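You operate a simulated robot arm through the tools that you are given. There is no shell and no other tool.

Carry out the task below with a simulated robot arm. There is one attempt and no reset: what you move stays moved.

## Task
Unload the pull rig and put the purple tee in the tee cradle.
Fine: wind the load right off before you open the rig guard. Shut the guard again and press the rig button so that the load dial shows 0 KN. The rig guard stays shut under load and the needle under 25 KN; pinch, knock and drop nothing. Where these are worked on the way, their far stop is far enough and under half their travel is too little: rig guard.

The check looks at the end state, three seconds after you hand in, the way a careful person would. Anything else that was tipped, shoved, dropped, spilled or broken makes it a failure.

## Robot
A 7-joint arm with a two-finger parallel gripper, fixed in place. Base frame: the origin is at the foot of the arm, x ahead of it, y to its left, z up; the work surface is at about z = 86.2. Lengths are in cm, angles in degrees, forces in N, time in s.
With the tool pointing down near the work surface it reaches from about 10 to 64 cm from the base axis. Its first joint turns from -66.0 to 66.0 degrees. Payload 1.57 kg.
Tool frame: the origin (TCP) lies between the finger pads and is the grasp point; the fingertips stand 3 cm ahead of it; z points along the fingers, y is the line along which they close. Largest opening 8 cm; finger width 1.7, thickness 1.2; the body of the gripper, 4 by 8.2 cm, starts 8 cm behind the TCP.
Orientation is that of the tool frame in the base frame, as [roll, pitch, yaw] about the fixed x, y, z axes, in that order (R = Rz(yaw) Ry(pitch) Rx(roll)). With the fingers straight down and closing along the base's y, the tool's x points along the base's -x, its y along +y and its z along -z.

## Interface
- The arm moves only by the tool arm_command. Its argument "targets" is a list of rows, each a list of 7 numbers: the shift along the base's x, y, z in m, then the turn, a rotation vector about the base's x, y, z in rad, then the closure, from 0 (fully open) to 1 (shut). In form: [[dx, dy, dz, ax, ay, az, gripper], ...]. A call has 1 to 20 rows; each row is the pose to reach, as a shift and turn from the pose commanded when the call began. Each row takes 0.2 s and may step no farther than 5 cm and 8.6 degrees from the row before; otherwise, or with a gripper value out of range, the whole call is refused. A pose out of reach is approached as far as the arm can. The call stops where the force on the tool passes 70 N (or 10 N more than at its start, if that is more) or the arm is blocked; 0.2 s more then pass. The fingers move at their own pace (about 7.2 cm/s each) and stop on an object; they squeeze with about 29 N. The grip force told is the motor's: it shows also when the fingers shut on nothing. Time passes only in rows, and 0.2 s behind the last, so rows that repeat a pose let the fingers close. The reply holds the time, the measured pose of the TCP, the force on the tool along the base axes, the opening and the grip force, in the units named above and with some noise, with the torque about the TCP (base axes, N m) and any sound that the robot's microphone picked up, and new pictures: "views" is both (left out), scene, wrist or none.
- Cameras (640 x 400 px; columns grow to the right, rows downward): "scene" is fixed at [6.19, 44.38, 141.57]; the picture's right is [-0.67, -0.74, 0.00], its down [-0.48, 0.44, -0.76] and it looks along [0.56, -0.51, -0.65] (base axes); focal length 218 px, centre (320, 200). "wrist" rides on the gripper at [7.2, -0.7, -12.2] in the tool frame; the picture's right is [0.09, 1.00, 0.00], its down [-0.84, 0.08, -0.54] and it looks along [-0.54, 0.05, 0.84] (tool axes); focal length 238 px, centre (320, 200).
- pixel_to_xyz(camera, pixels): for up to 12 pixels [column, row] of the newest picture of that camera ("zoom" is the newest enlarged one), the place [x, y, z] in the base frame of the surface seen there, good to about 0.2 cm. The clock stands still meanwhile.
- zoom(camera, box): a new picture of the part [left, top, right, bottom] of that camera's present view, enlarged. The clock stands still meanwhile.
- finish_job(): hands the job in; it is judged then, once.

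Open the gripper and draw the arm clear of the work before you hand the job in, unless the task says otherwise.

The tools are called after ">>>" as name(argument=value, ...) on one line, values as JSON. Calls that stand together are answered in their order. arm_command: Moves the arm, as the interface text tells. Its arguments: {"type":"object","properties":{"targets":{"type":"array","items":{"type":"array","items":{"type":"number"}}},"views":{"type":"string","enum":["both","scene","wrist","none"]}},"required":["targets"]} The other tools are called the same way: pixel_to_xyz (camera, pixels) gives the place of the surface under pixels of a picture; zoom (camera, box) takes an enlarged picture of a part of a camera's view; finish_job () hands the job in.

At the start:

```text
time_s: 0.0
position: [28.68, 13.48, 125.99]
ee_rot: [179.9, 0.0, -180.0]
contact_force: [0.1, -0.8, -0.3]
wrist_torque: [-0.02, 0.03, 0.0]
gripper_width: 7.99
grasp_force: 0.0
```

scene: 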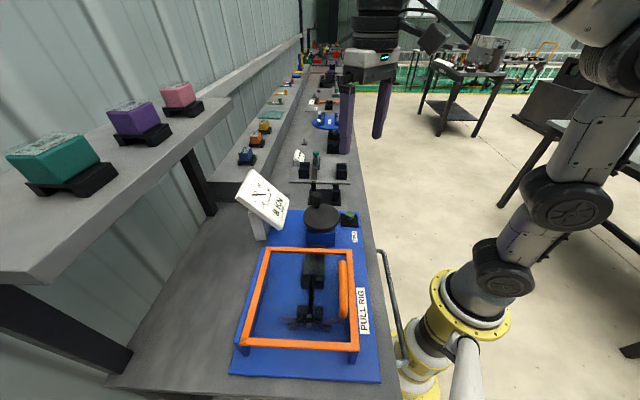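
wrist: 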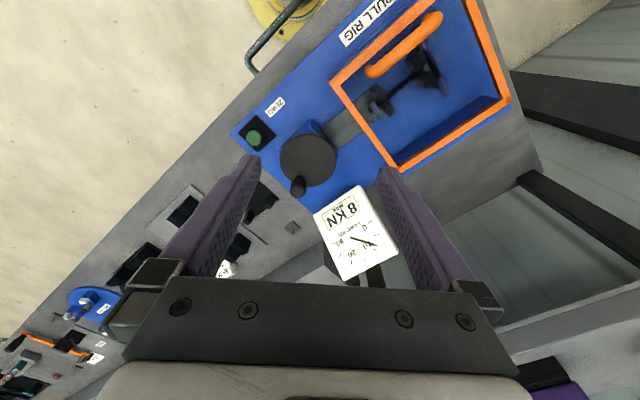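

The scene shows the pull rig (blue, around pixel 310,290), the dial at (262,200) and the crank/knob at (320,220). I zoom in to look closer before moving.

>>> zoom(camera="scene", box=[220, 160, 400, 280])

>>> zoom(camera="scene", box=[220, 230, 400, 390])

>>> zoom(camera="wrist", box=[220, 60, 420, 290])

>>> zoom(camera="wrist", box=[320, 0, 540, 180])

>>> zoom(camera="scene", box=[230, 80, 370, 200])

>>> zoom(camera="scene", box=[0, 70, 220, 220])

```text
3.33 times, centred on (310, 220) of scene
```

zoom: 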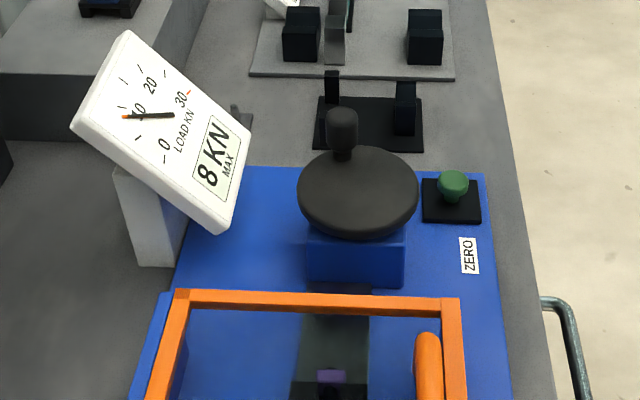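

```text
2.50 times, centred on (310, 310) of scene
```

zoom: 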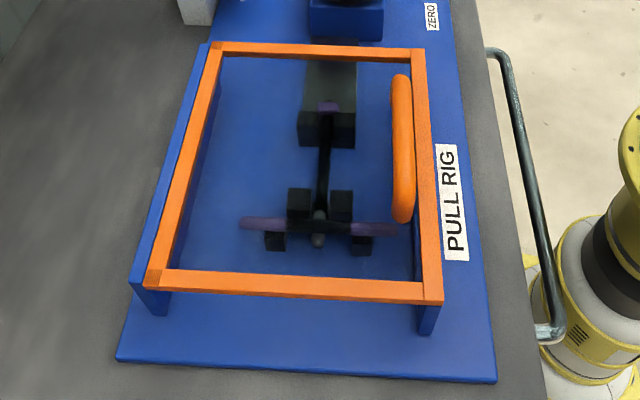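

```text
1.74 times, centred on (320, 175) of wrist
```

zoom: 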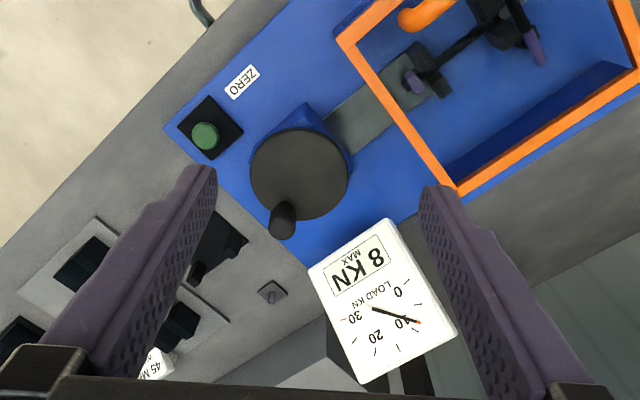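

```text
2.22 times, centred on (430, 90) of wrist
```

zoom: 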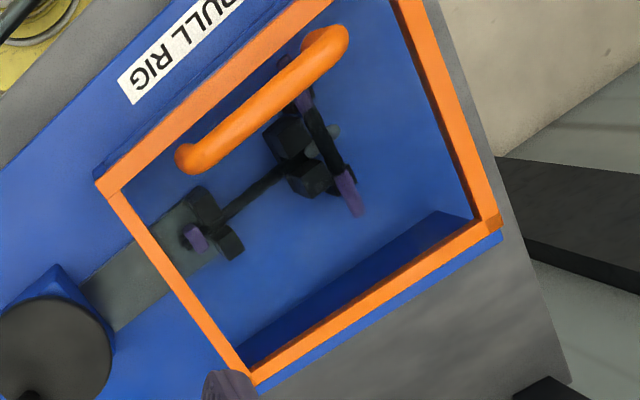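

```text
3.33 times, centred on (300, 140) of scene
```

zoom: 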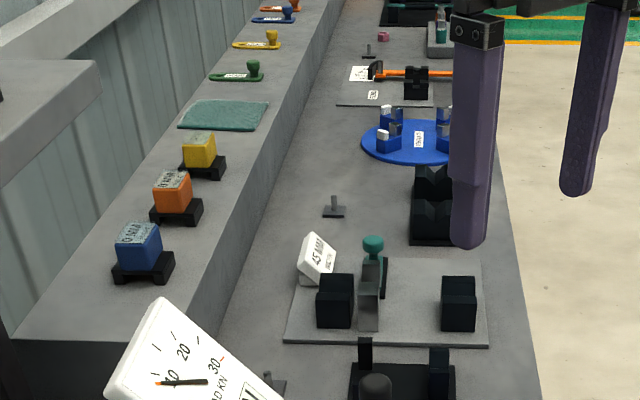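

```text
2.67 times, centred on (110, 145) of scene
```

zoom: 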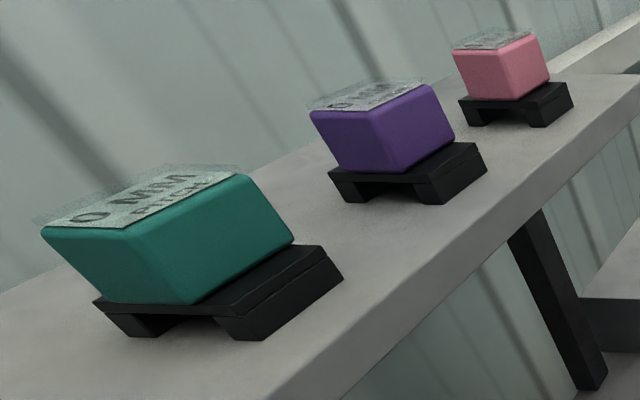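

Next I measure the key places: dial, crank disc and knob, button, guard handle and corners, and the stand behind the crank.

>>> pixel_to_xyz(camera="scene", pixels=[[321, 217], [316, 193], [347, 212], [344, 262], [343, 318], [270, 249], [350, 247], [245, 344], [352, 347], [310, 300], [313, 264], [262, 200]])

>>> pixel_to_xyz(camera="scene", pixels=[[313, 184], [334, 186], [324, 196], [311, 195], [336, 200], [312, 270], [308, 318], [290, 320], [326, 321], [297, 324], [324, 326], [309, 329]])

>>> pixel_to_xyz(camera="wrist", pixels=[[309, 158], [298, 186], [253, 138], [375, 110], [413, 54], [443, 87], [370, 72], [436, 20], [340, 83], [400, 165], [505, 97], [350, 215]])

```text
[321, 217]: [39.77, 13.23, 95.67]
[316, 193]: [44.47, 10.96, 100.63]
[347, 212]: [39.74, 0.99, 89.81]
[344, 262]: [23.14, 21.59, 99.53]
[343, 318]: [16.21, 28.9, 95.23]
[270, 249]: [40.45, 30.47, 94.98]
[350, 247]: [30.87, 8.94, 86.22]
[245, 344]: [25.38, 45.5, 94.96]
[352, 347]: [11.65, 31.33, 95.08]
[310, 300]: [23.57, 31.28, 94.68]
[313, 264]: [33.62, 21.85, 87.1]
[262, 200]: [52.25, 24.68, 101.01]
```

```text
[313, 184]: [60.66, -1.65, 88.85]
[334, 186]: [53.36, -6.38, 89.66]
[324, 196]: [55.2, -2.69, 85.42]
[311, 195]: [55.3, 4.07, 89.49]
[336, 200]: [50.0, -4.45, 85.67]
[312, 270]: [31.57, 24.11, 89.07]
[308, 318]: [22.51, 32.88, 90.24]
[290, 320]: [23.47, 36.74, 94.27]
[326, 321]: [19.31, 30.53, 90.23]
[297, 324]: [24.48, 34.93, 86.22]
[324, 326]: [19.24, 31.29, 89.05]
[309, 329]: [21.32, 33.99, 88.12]
```

```text
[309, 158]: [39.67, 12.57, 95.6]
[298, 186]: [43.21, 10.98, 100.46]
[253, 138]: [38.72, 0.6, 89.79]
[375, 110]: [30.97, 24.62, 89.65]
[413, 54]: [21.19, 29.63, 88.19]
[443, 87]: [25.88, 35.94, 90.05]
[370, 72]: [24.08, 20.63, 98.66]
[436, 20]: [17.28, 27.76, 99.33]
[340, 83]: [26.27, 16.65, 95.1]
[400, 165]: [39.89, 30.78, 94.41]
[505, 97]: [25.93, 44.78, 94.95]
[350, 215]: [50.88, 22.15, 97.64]
```

The rig is turned about 45° to the base, with its guard handle on the robot's side. I zoom in tightly on the dial, the crank and the specimen.

>>> zoom(camera="wrist", box=[310, 180, 400, 280])

>>> zoom(camera="scene", box=[235, 165, 295, 235])

>>> zoom(camera="scene", box=[295, 170, 365, 240])

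>>> zoom(camera="scene", box=[275, 250, 345, 340])

>>> zoom(camera="scene", box=[280, 100, 370, 210])

```text
4.00 times, centred on (355, 230) of wrist
```

zoom: 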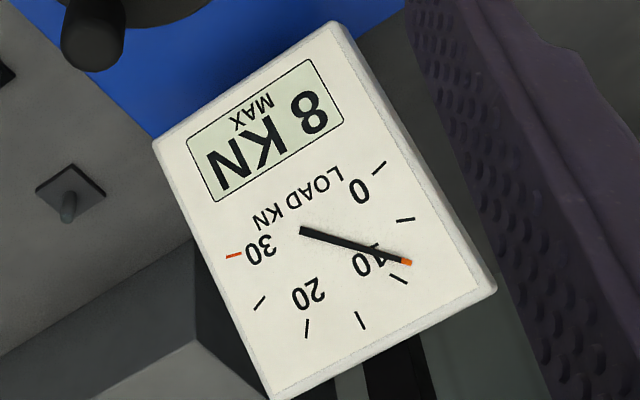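

```text
5.71 times, centred on (265, 200) of scene
```

zoom: 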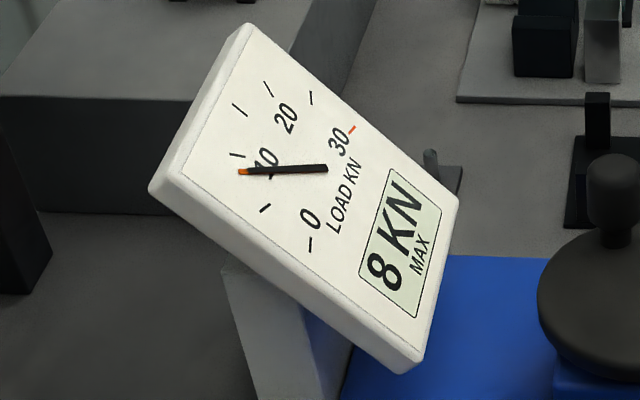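

```text
5.71 times, centred on (330, 205) of scene
```

zoom: 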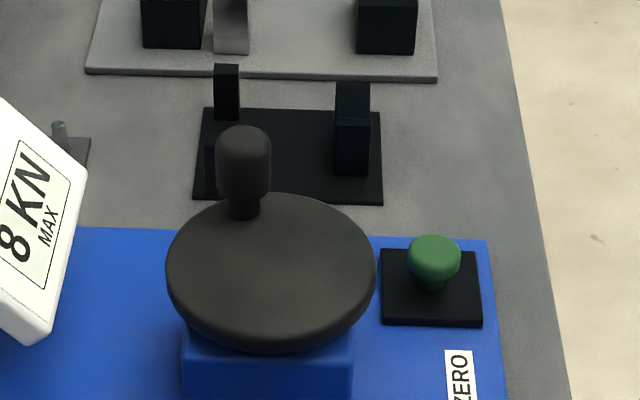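

```text
4.44 times, centred on (310, 295) of scene
```

zoom: 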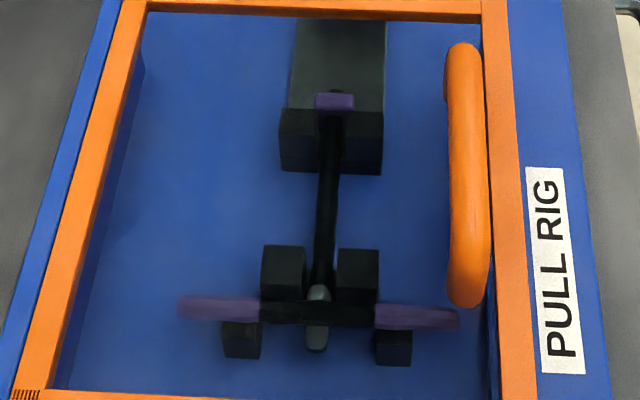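

```text
3.64 times, centred on (325, 155) of scene
```

zoom: 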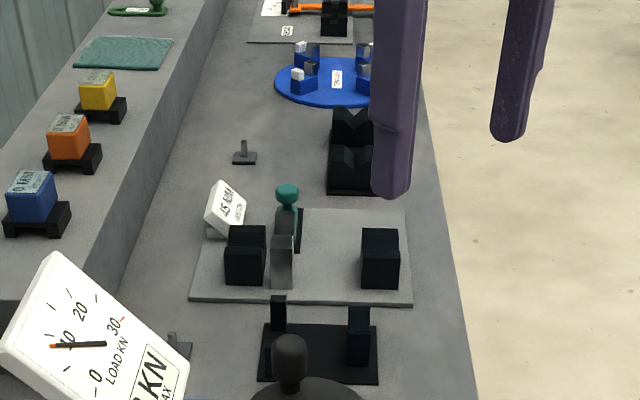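

The needle reads about 8.5 KN on the 0–30 dial. I need to identify the tee cradle, so I shift the arm right (−y), staying high, to look at the stand behind the rig.

>>> arm_command(targets=[[0, -0.04, 0, 0, 0, 0, 0], [0, -0.08, 0, 0, 0, 0, 0], [0, -0.12, 0, 0, 0, 0, 0], [0, -0.16, 0, 0, 0, 0, 0], [0, -0.16, -0.03, 0, 0, 0, 0], [0, -0.16, -0.06, 0, 0, 0, 0]])

```text
time_s: 1.4
position: [28.6, -2.48, 120.11]
ee_rot: [-180.0, 0.1, -180.0]
contact_force: [-0.6, 0.6, 1.0]
wrist_torque: [-0.02, 0.03, 0.01]
gripper_width: 7.98
grasp_force: 0.2
```

scene: 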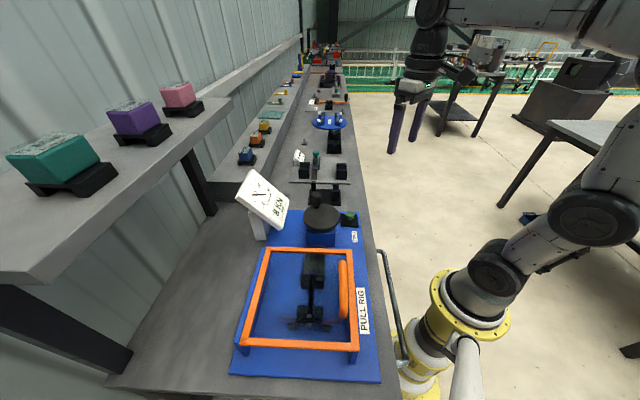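
wrist: 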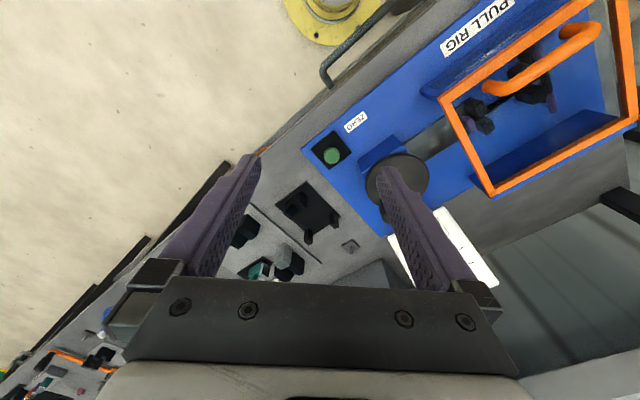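

The near stand shows at about (308,212) in the wrist view, and the scene view to the rear is now clearer. I zoom in on both.

>>> zoom(camera="wrist", box=[260, 160, 370, 270])

>>> zoom(camera="scene", box=[280, 60, 370, 170])

>>> zoom(camera="wrist", box=[420, 0, 640, 200])

>>> pixel_to_xyz(camera="scene", pixels=[[304, 170], [335, 172], [324, 140], [330, 145], [316, 160], [330, 125], [300, 157], [320, 195]])

```text
3.64 times, centred on (315, 215) of wrist
```

zoom: 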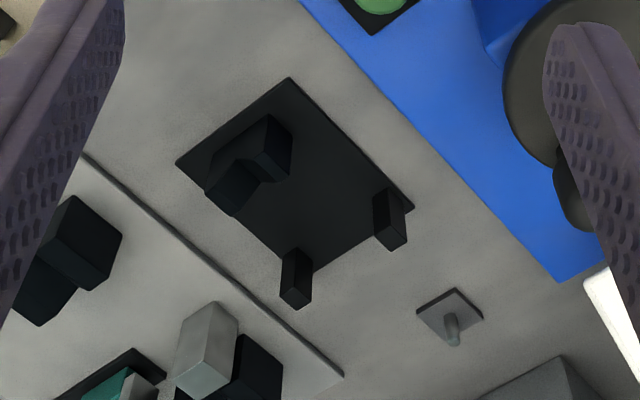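

```text
3.64 times, centred on (325, 115) of scene
```

zoom: 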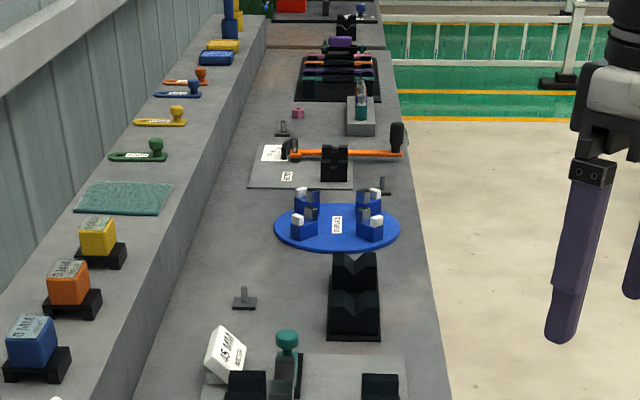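

```text
2.00 times, centred on (530, 100) of wrist
```

zoom: 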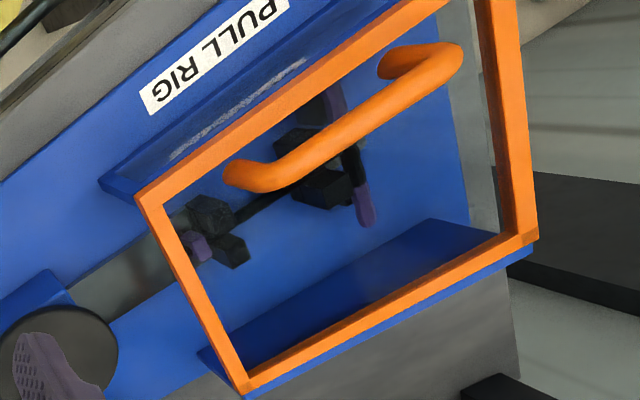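

```text
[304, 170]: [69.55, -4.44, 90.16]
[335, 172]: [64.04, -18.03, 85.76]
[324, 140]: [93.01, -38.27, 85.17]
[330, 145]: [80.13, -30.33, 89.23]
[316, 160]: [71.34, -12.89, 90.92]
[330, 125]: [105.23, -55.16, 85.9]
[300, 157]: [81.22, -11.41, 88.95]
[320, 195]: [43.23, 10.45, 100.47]
```

The near stand is a plate with one V block and two thin posts, which matches a tee cradle. I measure its geometry from this zoom.

>>> zoom(camera="wrist", box=[280, 170, 350, 260])

```text
4.44 times, centred on (315, 215) of wrist
```

zoom: 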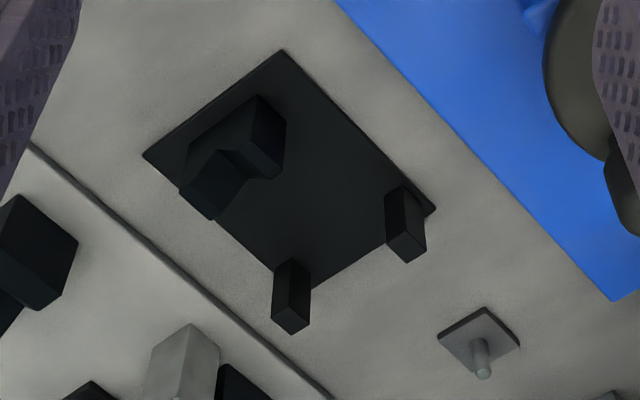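

I read coordinates of the plate corners, the post tops and the V block.

>>> pixel_to_xyz(camera="zoom", pixels=[[282, 53], [145, 154], [433, 210], [292, 326], [408, 255], [260, 103], [214, 155], [190, 188], [235, 158], [280, 285], [395, 210], [212, 210]])

>>> pixel_to_xyz(camera="zoom", pixels=[[300, 322], [290, 318], [415, 250], [420, 258], [300, 180], [250, 250], [320, 270], [270, 165], [225, 205], [270, 130], [200, 200], [245, 125]])

```text
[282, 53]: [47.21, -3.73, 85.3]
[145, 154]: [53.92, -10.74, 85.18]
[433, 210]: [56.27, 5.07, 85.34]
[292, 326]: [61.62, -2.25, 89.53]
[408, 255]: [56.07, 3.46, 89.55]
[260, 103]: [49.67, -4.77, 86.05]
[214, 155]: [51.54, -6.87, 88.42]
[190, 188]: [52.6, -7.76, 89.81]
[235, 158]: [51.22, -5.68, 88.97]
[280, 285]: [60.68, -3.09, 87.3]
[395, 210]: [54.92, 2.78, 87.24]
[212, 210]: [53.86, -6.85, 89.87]
```

```text
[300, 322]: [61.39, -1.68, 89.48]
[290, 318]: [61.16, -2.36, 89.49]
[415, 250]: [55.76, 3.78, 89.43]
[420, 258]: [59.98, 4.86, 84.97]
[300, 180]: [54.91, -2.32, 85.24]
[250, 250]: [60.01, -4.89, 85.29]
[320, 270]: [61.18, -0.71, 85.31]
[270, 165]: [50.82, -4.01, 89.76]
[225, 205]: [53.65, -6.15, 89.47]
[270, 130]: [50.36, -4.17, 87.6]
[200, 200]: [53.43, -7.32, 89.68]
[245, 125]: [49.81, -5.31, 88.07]
```

The cradle plate lies at 45°, with the V block near (51.5,-6) and posts near (56,3.6) and (61.4,-2.1), tops at about 89.5. I move closer for a detailed view, staying above everything.

>>> arm_command(targets=[[0.04, -0.01, -0.02, 0, 0, 0, 0], [0.08, -0.02, -0.05, 0, 0, 0, 0], [0.12, -0.03, -0.08, 0, 0, 0, 0], [0.13, -0.04, -0.11, 0, 0, 0, 0]], views="wrist")

>>> zoom(camera="wrist", box=[220, 80, 460, 290])

```text
refused: row 2 steps farther than a row can; nothing moved
```

```text
1.90 times, centred on (340, 185) of wrist
```

zoom: 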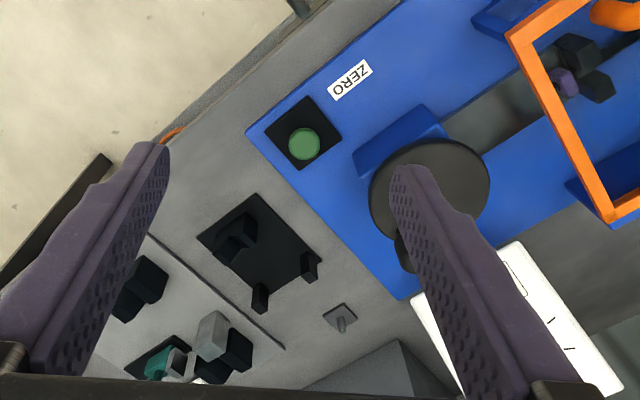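

The command was refused for a step over 5 cm; I retry it in smaller steps.

>>> arm_command(targets=[[0.03, -0.01, -0.02, 0, 0, 0, 0], [0.06, -0.02, -0.04, 0, 0, 0, 0], [0.09, -0.03, -0.06, 0, 0, 0, 0], [0.11, -0.04, -0.085, 0, 0, 0, 0], [0.13, -0.04, -0.11, 0, 0, 0, 0]], views="wrist")

>>> zoom(camera="wrist", box=[260, 80, 440, 290])

```text
time_s: 2.6
position: [41.72, -6.45, 108.97]
ee_rot: [-180.0, 0.1, -180.0]
contact_force: [-1.5, -0.1, 0.5]
wrist_torque: [-0.02, 0.04, 0.0]
gripper_width: 8.0
grasp_force: 0.1
```

wrist: 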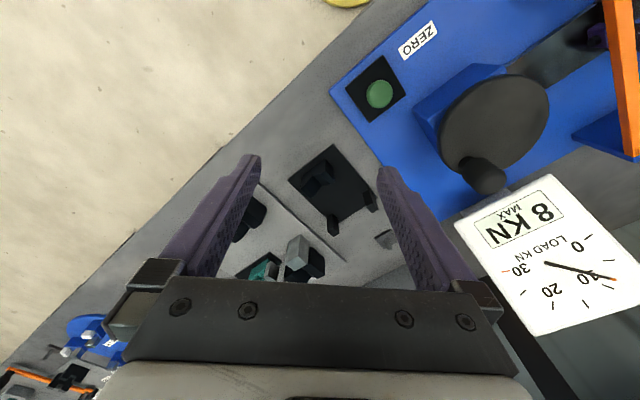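

```text
1.90 times, centred on (350, 185) of wrist
```

zoom: 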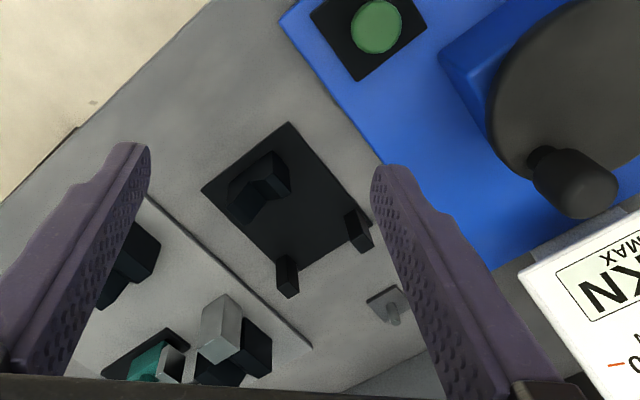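

The cradle sits at about (335,190); I zoom further and read the dimensions again.

>>> zoom(camera="wrist", box=[280, 140, 385, 240])

```text
4.00 times, centred on (332, 190) of wrist
```

zoom: 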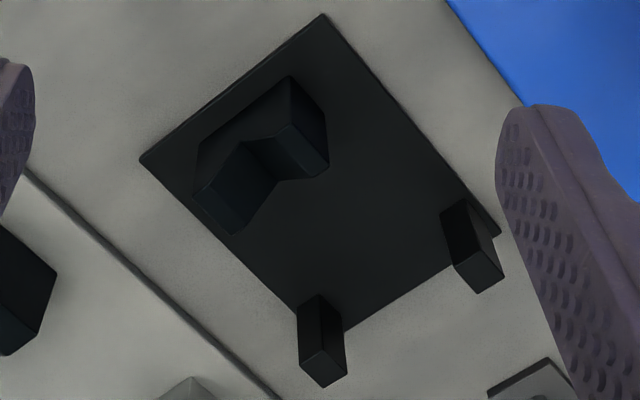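

>>> pixel_to_xyz(camera="zoom", pixels=[[324, 370], [338, 372], [310, 368], [478, 275], [492, 278], [466, 270], [245, 148], [275, 175], [292, 90], [322, 165], [200, 190], [235, 228]])

>>> pixel_to_xyz(camera="zoom", pixels=[[323, 16], [145, 160], [498, 232], [300, 135], [220, 195], [260, 160], [324, 352], [322, 384], [484, 292], [478, 258], [330, 230], [100, 100]])

```text
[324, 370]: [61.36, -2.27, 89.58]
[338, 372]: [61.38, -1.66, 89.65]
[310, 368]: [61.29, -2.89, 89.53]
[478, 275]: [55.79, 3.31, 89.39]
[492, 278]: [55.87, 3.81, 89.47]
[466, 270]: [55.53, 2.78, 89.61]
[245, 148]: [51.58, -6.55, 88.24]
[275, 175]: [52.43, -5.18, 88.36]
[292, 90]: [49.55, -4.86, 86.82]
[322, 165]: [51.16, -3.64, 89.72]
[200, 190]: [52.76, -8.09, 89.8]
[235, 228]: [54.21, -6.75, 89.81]
```

```text
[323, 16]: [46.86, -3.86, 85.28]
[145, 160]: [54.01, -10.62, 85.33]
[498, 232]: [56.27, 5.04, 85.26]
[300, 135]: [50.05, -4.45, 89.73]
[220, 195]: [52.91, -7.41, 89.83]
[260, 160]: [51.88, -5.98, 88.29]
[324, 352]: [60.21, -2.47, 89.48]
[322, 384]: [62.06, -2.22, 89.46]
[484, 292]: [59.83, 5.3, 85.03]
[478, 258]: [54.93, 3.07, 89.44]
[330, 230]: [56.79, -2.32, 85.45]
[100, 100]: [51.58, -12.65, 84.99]
```

The cradle is clear: V bottom at z≈88.2, V top 89.75, post tops 89.5. Now I measure the dial panel corners at (455,225), (553,175), (535,335) and the crank knob and disc edges to plan the turning circle.

>>> pixel_to_xyz(camera="wrist", pixels=[[458, 226], [551, 178], [636, 285], [537, 330], [495, 185], [476, 165], [549, 95], [440, 145], [540, 78], [460, 160], [500, 130], [379, 94]])

>>> zoom(camera="wrist", box=[420, 50, 640, 210])

>>> zoom(camera="wrist", box=[450, 160, 640, 340])

```text
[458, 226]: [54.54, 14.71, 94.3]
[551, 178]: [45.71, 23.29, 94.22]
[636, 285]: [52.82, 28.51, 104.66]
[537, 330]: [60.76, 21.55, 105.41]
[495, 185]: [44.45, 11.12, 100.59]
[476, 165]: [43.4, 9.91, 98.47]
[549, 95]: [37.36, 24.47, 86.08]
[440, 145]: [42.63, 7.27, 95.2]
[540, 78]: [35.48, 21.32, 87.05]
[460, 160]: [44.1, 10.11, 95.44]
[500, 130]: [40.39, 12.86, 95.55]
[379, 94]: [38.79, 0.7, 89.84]
```

```text
2.50 times, centred on (530, 130) of wrist
```

zoom: 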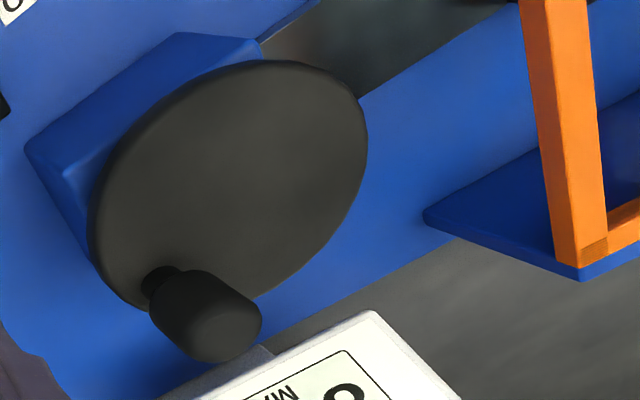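

```text
2.22 times, centred on (545, 250) of wrist
```

zoom: 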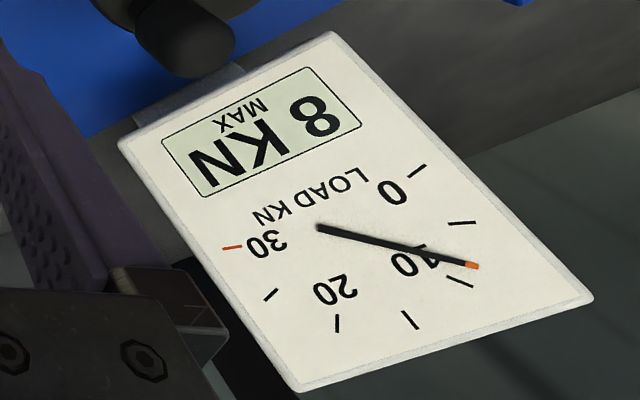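

I fit the disc centre from points on its top edge and sample the knob's sides.

>>> pixel_to_xyz(camera="wrist", pixels=[[564, 112], [502, 82], [470, 112], [524, 162], [552, 88], [460, 145], [530, 76], [548, 138], [506, 176], [490, 192], [512, 188], [484, 180]])

>>> zoom(camera="wrist", box=[450, 140, 540, 210])

```text
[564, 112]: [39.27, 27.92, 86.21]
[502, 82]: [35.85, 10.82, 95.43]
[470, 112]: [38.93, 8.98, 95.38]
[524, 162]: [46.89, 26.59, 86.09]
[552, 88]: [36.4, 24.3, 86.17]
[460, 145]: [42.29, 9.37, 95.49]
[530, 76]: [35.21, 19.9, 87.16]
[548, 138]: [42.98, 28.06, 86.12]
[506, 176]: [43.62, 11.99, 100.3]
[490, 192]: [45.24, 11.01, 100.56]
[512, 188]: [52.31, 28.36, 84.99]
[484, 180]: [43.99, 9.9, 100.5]
```

```text
5.71 times, centred on (495, 175) of wrist
```

zoom: 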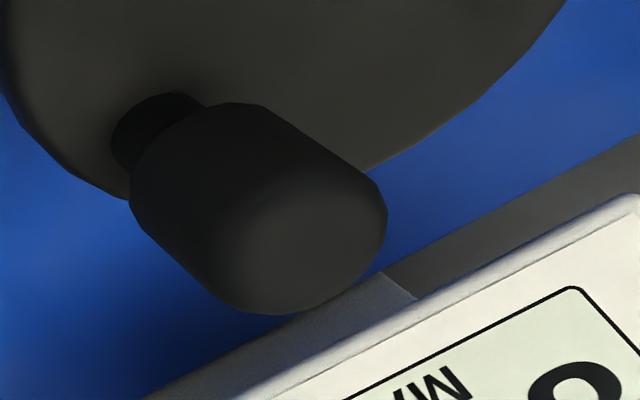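

I zoom on the disc to get better edge points.

>>> zoom(camera="wrist", box=[440, 60, 580, 190])

```text
3.08 times, centred on (510, 125) of wrist
```

zoom: 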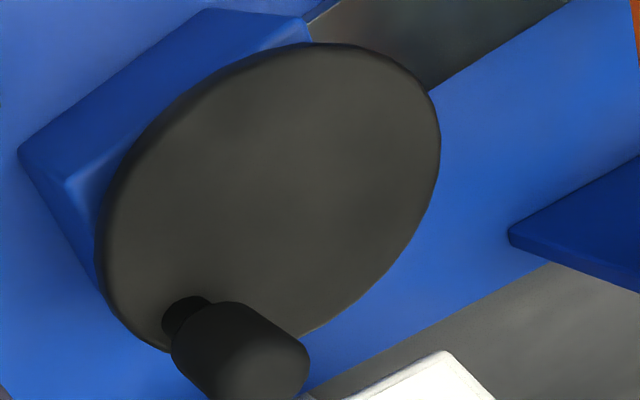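

>>> pixel_to_xyz(camera="zoom", pixels=[[330, 52], [410, 80], [432, 140], [420, 210], [375, 275], [320, 320], [220, 80], [150, 140], [112, 220], [120, 300], [150, 335], [185, 315]])

>>> pixel_to_xyz(camera="zoom", pixels=[[180, 345], [305, 370], [245, 308], [215, 390], [260, 360], [300, 350], [230, 340], [200, 320]])

```text
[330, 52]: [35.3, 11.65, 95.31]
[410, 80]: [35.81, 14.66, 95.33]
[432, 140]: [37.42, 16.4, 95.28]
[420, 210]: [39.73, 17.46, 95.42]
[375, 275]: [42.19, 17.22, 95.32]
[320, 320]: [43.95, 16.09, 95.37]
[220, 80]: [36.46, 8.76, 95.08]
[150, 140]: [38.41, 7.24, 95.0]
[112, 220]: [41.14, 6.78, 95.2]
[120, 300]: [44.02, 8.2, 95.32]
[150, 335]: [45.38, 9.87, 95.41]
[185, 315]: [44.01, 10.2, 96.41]
```

```text
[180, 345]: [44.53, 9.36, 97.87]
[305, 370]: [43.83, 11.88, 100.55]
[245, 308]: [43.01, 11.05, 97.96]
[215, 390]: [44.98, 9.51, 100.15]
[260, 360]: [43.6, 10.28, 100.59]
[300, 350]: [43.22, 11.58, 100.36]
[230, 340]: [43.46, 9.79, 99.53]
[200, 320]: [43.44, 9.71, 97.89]
```

The disc centre is near (40.5,12.2), and the knob centre near (44.3,10.65) with its top at 100.6 and a turning radius of about 4.1. I move over the knob with the gripper open, still at height.

>>> arm_command(targets=[[0.005, 0.043, 0, 0, 0, 0, 0], [0.01, 0.086, 0, 0, 0, 0, 0], [0.02, 0.129, 0, 0, 0, 0, 0], [0.026, 0.171, 0, 0, 0, 0, 0], [0.026, 0.171, -0.02, 0, 0, 0, 0], [0.026, 0.171, -0.04, 0, 0, 0, 0]])

```text
time_s: 4.0
position: [44.38, 10.58, 104.78]
ee_rot: [180.0, 0.0, 180.0]
contact_force: [-0.3, 0.3, -0.7]
wrist_torque: [-0.01, -0.03, 0.0]
gripper_width: 7.98
grasp_force: 0.1
```

scene: 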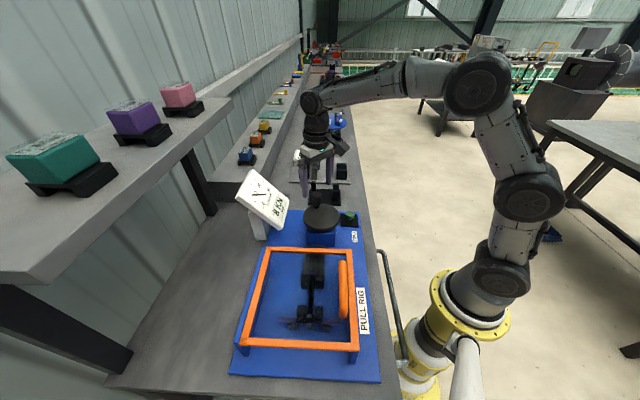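
wrist: 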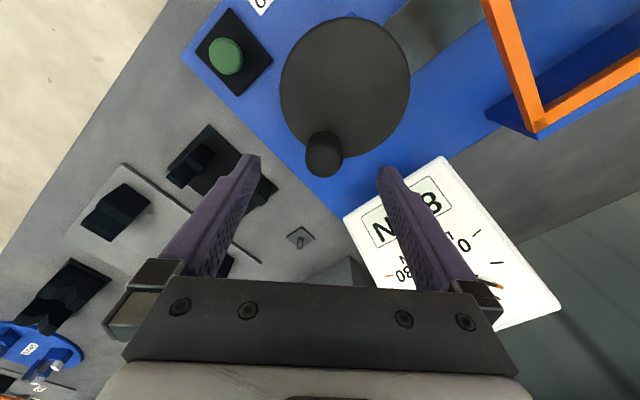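

The knob is at about (323,152) between the fingertips; I check its position precisely before descending.

>>> pixel_to_xyz(camera="wrist", pixels=[[323, 160], [308, 158], [338, 158], [323, 170], [323, 150], [323, 140]])

>>> zoom(camera="wrist", box=[280, 120, 370, 190])

>>> zoom(camera="scene", box=[235, 165, 295, 235])

```text
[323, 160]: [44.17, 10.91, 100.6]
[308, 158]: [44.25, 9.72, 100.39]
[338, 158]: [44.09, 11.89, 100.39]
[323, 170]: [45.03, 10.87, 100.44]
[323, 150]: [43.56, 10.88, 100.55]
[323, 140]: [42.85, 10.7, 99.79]
```

```text
5.71 times, centred on (325, 155) of wrist
```

zoom: 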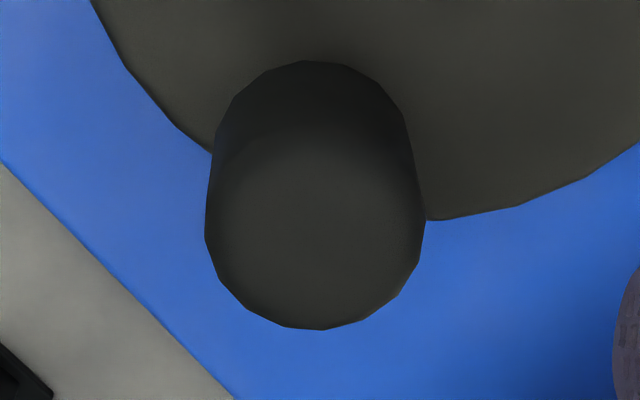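

```text
5.71 times, centred on (265, 200) of scene
```

zoom: 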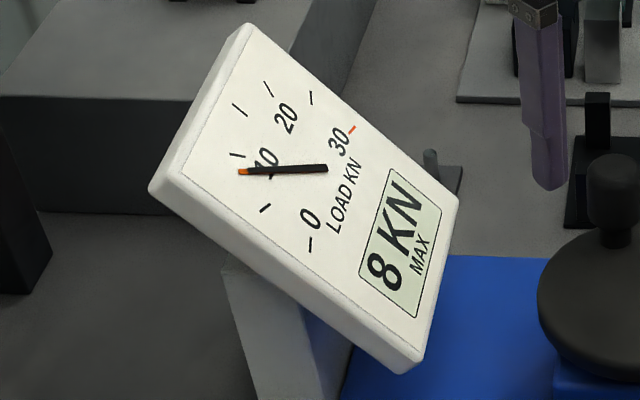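

The knob centre is (44.15,10.8). I descend to TCP z≈99.4, leaving the tips about 0.9 above the disc, and then close on the knob.

>>> arm_command(targets=[[-0.002, 0.002, -0.02, 0, 0, 0, 0], [-0.002, 0.002, -0.04, 0, 0, 0, 0], [-0.002, 0.002, -0.055, 0, 0, 0, 0], [-0.002, 0.002, -0.055, 0, 0, 0, 0.5], [-0.002, 0.002, -0.055, 0, 0, 0, 1], [-0.002, 0.002, -0.055, 0, 0, 0, 1], [-0.002, 0.002, -0.055, 0, 0, 0, 1]])

```text
time_s: 5.6
position: [44.2, 10.75, 99.31]
ee_rot: [180.0, 0.0, 180.0]
contact_force: [-0.2, 1.5, -1.7]
wrist_torque: [0.08, -0.37, -0.01]
gripper_width: 2.94
grasp_force: 39.0
```

scene: 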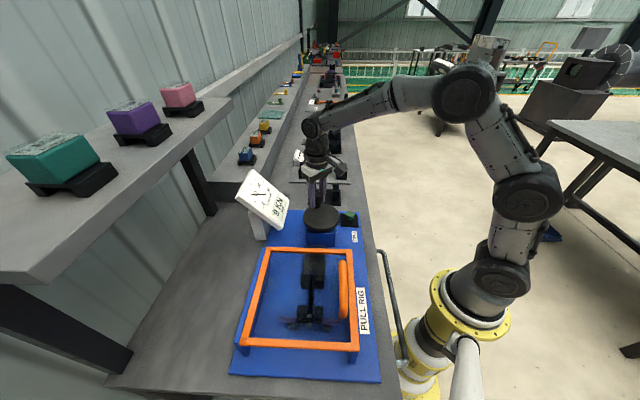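
wrist: 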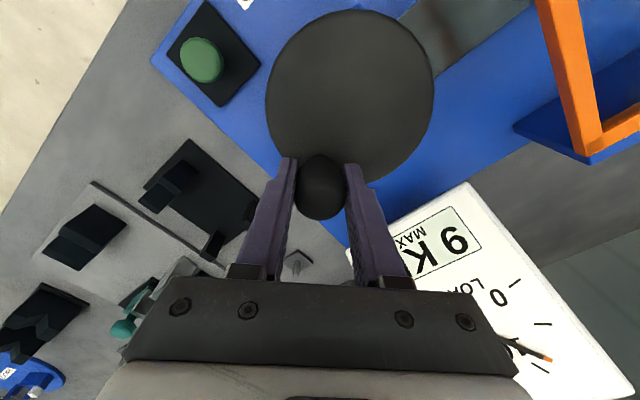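

The knob is gripped (width 2.94), and the display now reads 9 KN MAX, so it is a peak-hold display. I test with a small counter-clockwise turn of about 7° and look at the dial.

>>> arm_command(targets=[[0.0008, 0.0023, 0, 0, 0, 0, 1], [0.0014, 0.0046, 0, 0, 0, 0, 1], [0.0014, 0.0046, 0, 0, 0, 0, 1]])

>>> zoom(camera="scene", box=[235, 165, 295, 235])

```text
time_s: 6.4
position: [44.5, 11.03, 99.35]
ee_rot: [-179.8, 0.1, -179.9]
contact_force: [8.9, -23.1, -3.7]
wrist_torque: [0.23, 0.5, 0.7]
gripper_width: 2.94
grasp_force: 39.2
```

scene: 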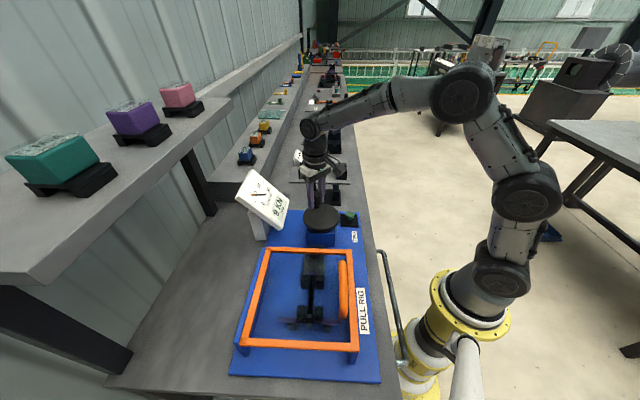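
wrist: 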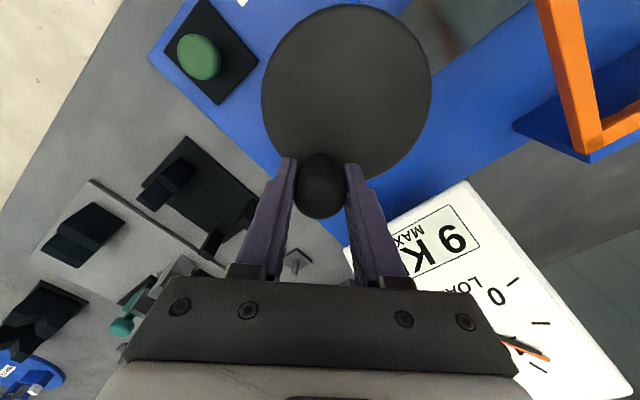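

```text
5.71 times, centred on (265, 200) of scene
```

zoom: 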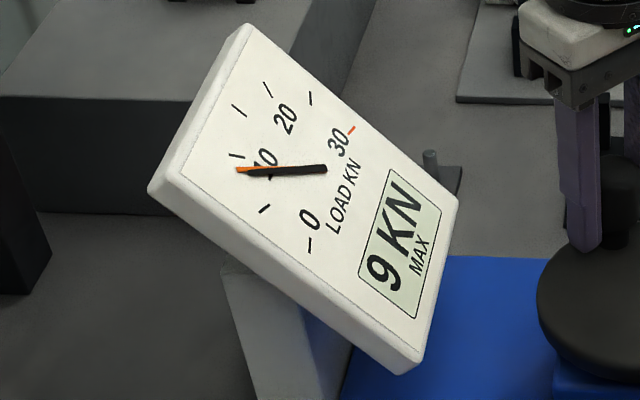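

An orange needle (peak) now separates from the black one. I zoom the wrist view to see which way the black needle has moved.

>>> zoom(camera="wrist", box=[450, 230, 600, 390])

>>> zoom(camera="scene", box=[250, 180, 280, 215])

```text
2.50 times, centred on (525, 310) of wrist
```

zoom: 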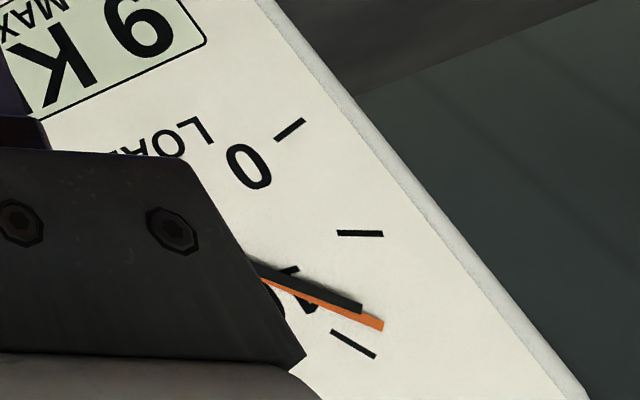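

```text
11.43 times, centred on (265, 198) of scene
```

zoom: 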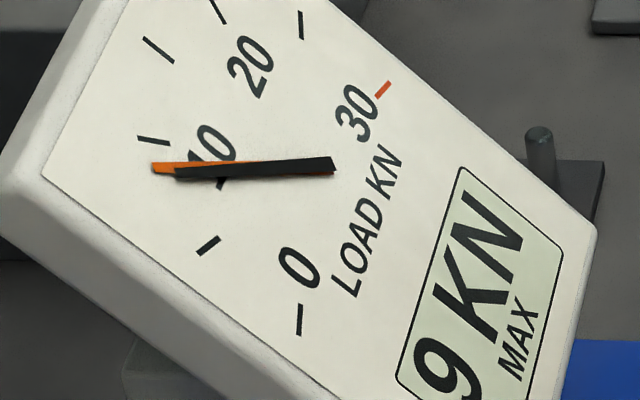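

The black needle is now below the orange peak, so counter-clockwise unloads. I keep turning counter-clockwise about 38° along the circle and check the dial.

>>> arm_command(targets=[[0.0034, 0.0039, 0, 0, 0, 0, 1], [0.0038, 0.0096, 0, 0, 0, 0, 1], [0.0034, 0.0153, 0, 0, 0, 0, 1], [0.0022, 0.0209, 0, 0, 0, 0, 1], [0.0003, 0.0263, 0, 0, 0, 0, 1], [0.0003, 0.0263, 0, 0, 0, 0, 1]])

>>> zoom(camera="scene", box=[235, 165, 295, 235])

```text
time_s: 7.8
position: [44.32, 14.07, 99.51]
ee_rot: [179.9, 0.1, -179.9]
contact_force: [6.4, -11.3, -2.4]
wrist_torque: [-0.22, -0.15, 0.47]
gripper_width: 2.95
grasp_force: 39.3
```

scene: 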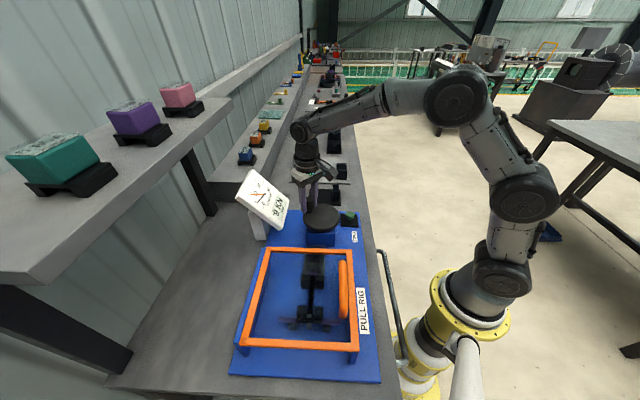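
wrist: 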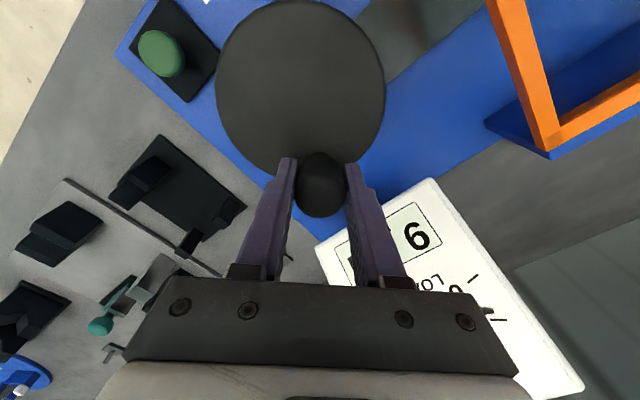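

```text
5.71 times, centred on (265, 200) of scene
```

zoom: 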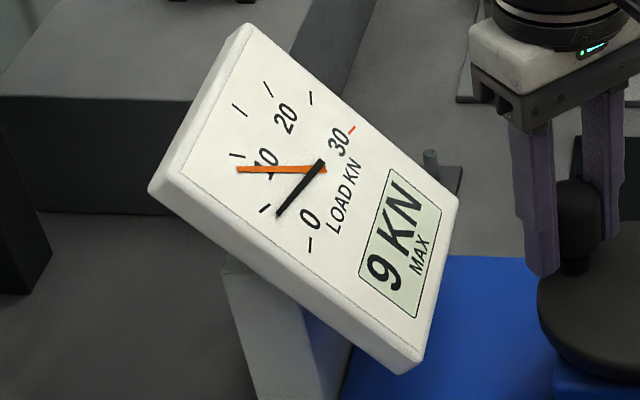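

The black needle is down to about 4 KN. I continue counter-clockwise another 40° along the circle.

>>> arm_command(targets=[[-0.0019, 0.0056, 0, 0, 0, 0, 1], [-0.0053, 0.0103, 0, 0, 0, 0, 1], [-0.0094, 0.0145, 0, 0, 0, 0, 1], [-0.014, 0.0181, 0, 0, 0, 0, 1], [-0.0191, 0.021, 0, 0, 0, 0, 1], [-0.0191, 0.021, 0, 0, 0, 0, 1]])

>>> zoom(camera="scene", box=[235, 165, 295, 235])

```text
time_s: 9.2
position: [42.26, 15.93, 99.43]
ee_rot: [-179.7, -0.2, 180.0]
contact_force: [6.1, -14.4, -9.6]
wrist_torque: [0.01, -0.08, 0.38]
gripper_width: 2.95
grasp_force: 39.0
```

scene: 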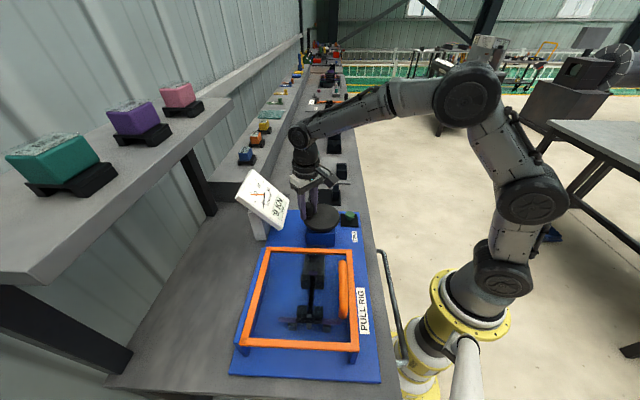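
wrist: 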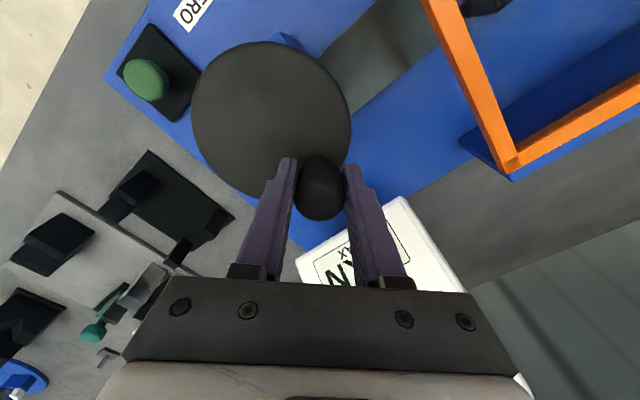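

```text
5.71 times, centred on (265, 200) of scene
```

zoom: 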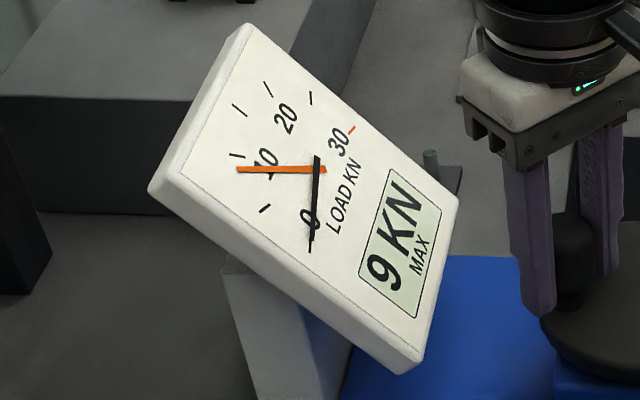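

The needle now lies on the 0 tick. I wind a further 30° so that the load is certainly off and the specimen slack, watching force and dial.

>>> arm_command(targets=[[-0.0054, 0.0022, 0, 0, 0, 0, 1], [-0.0111, 0.0037, 0, 0, 0, 0, 1], [-0.0169, 0.0043, 0, 0, 0, 0, 1], [-0.0228, 0.0041, 0, 0, 0, 0, 1], [-0.0228, 0.0041, 0, 0, 0, 0, 1]])

>>> zoom(camera="scene", box=[235, 165, 295, 235])

>>> zoom(camera="scene", box=[275, 240, 345, 340])

```text
time_s: 10.4
position: [40.21, 16.49, 99.69]
ee_rot: [-179.8, 0.3, -179.9]
contact_force: [17.0, -22.2, -3.1]
wrist_torque: [-0.02, -0.43, 0.52]
gripper_width: 2.95
grasp_force: 39.2
```

scene: 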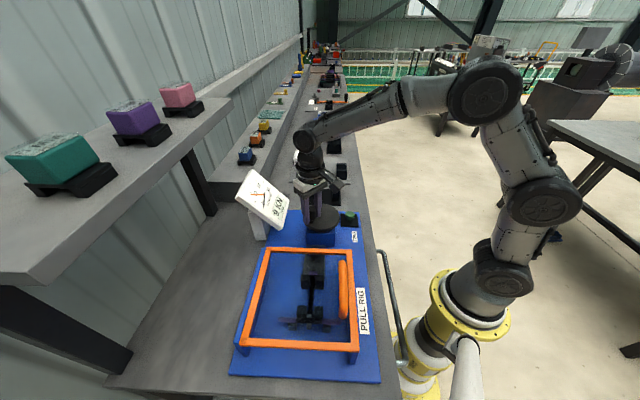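
wrist: 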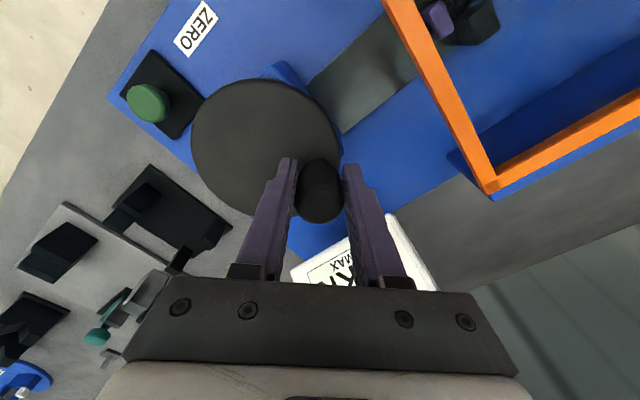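

```text
5.71 times, centred on (265, 200) of scene
```

zoom: 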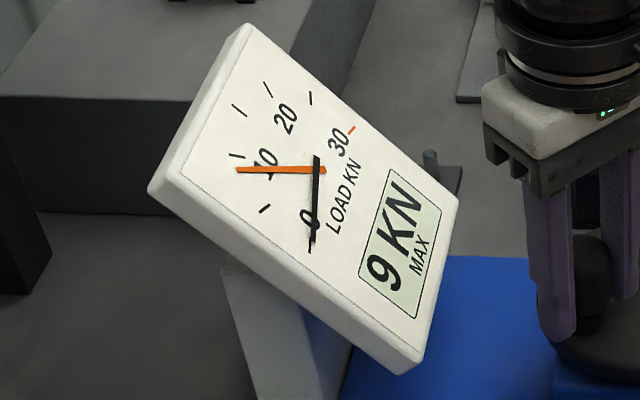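

```text
4.00 times, centred on (310, 290) of scene
```

zoom: 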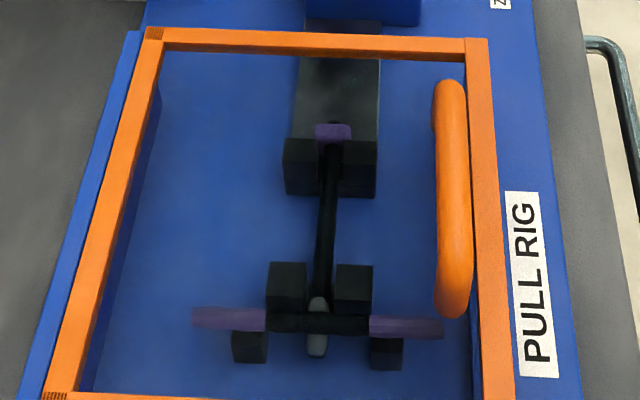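

The needle sits near 0; I zoom finely to compare, and look at the slide and specimen from the wrist view.

>>> zoom(camera="scene", box=[250, 180, 280, 215])

>>> arm_command(targets=[[-0.0055, -0.0005, 0, 0, 0, 0, 1], [-0.011, -0.0022, 0, 0, 0, 0, 1], [-0.0155, -0.0045, 0, 0, 0, 0, 1], [-0.0155, -0.0045, 0, 0, 0, 0, 1]])

>>> zoom(camera="scene", box=[250, 180, 280, 215])

```text
11.43 times, centred on (265, 198) of scene
```

zoom: 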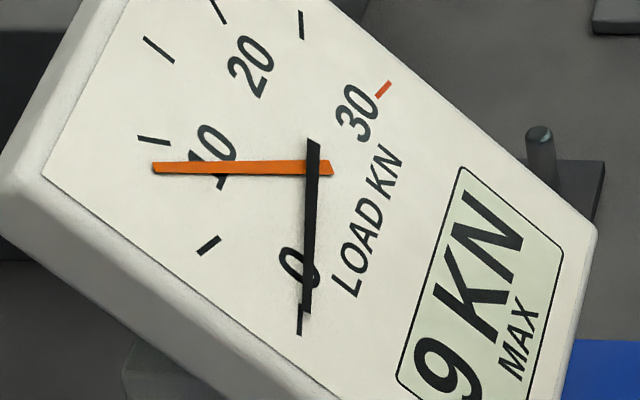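

```text
time_s: 11.4
position: [38.75, 16.18, 99.68]
ee_rot: [179.7, 0.5, 180.0]
contact_force: [18.9, 4.1, 8.9]
wrist_torque: [-0.14, 0.11, 0.15]
gripper_width: 2.94
grasp_force: 38.7
```

scene: 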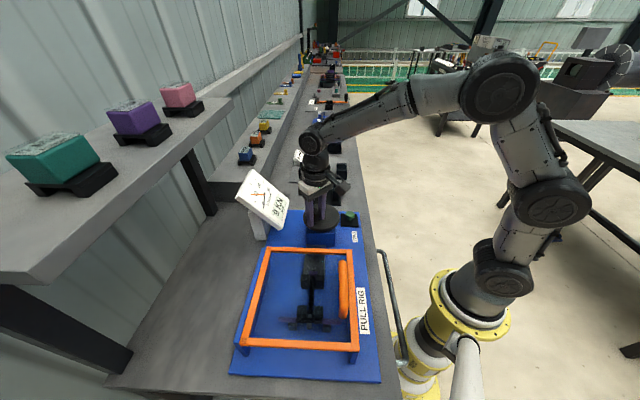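
wrist: 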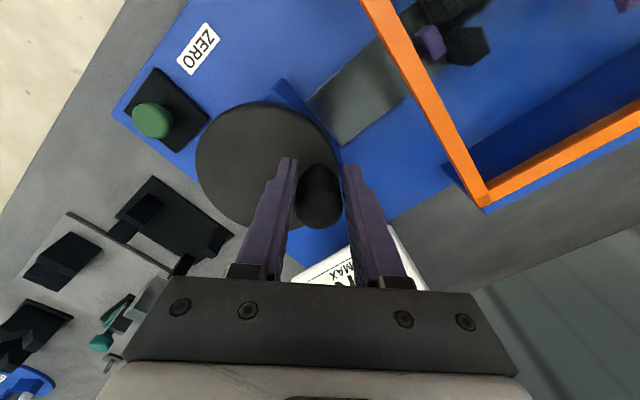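

```text
11.43 times, centred on (265, 198) of scene
```

zoom: 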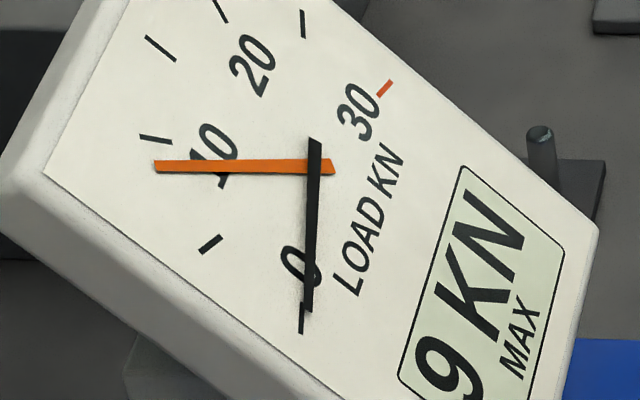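

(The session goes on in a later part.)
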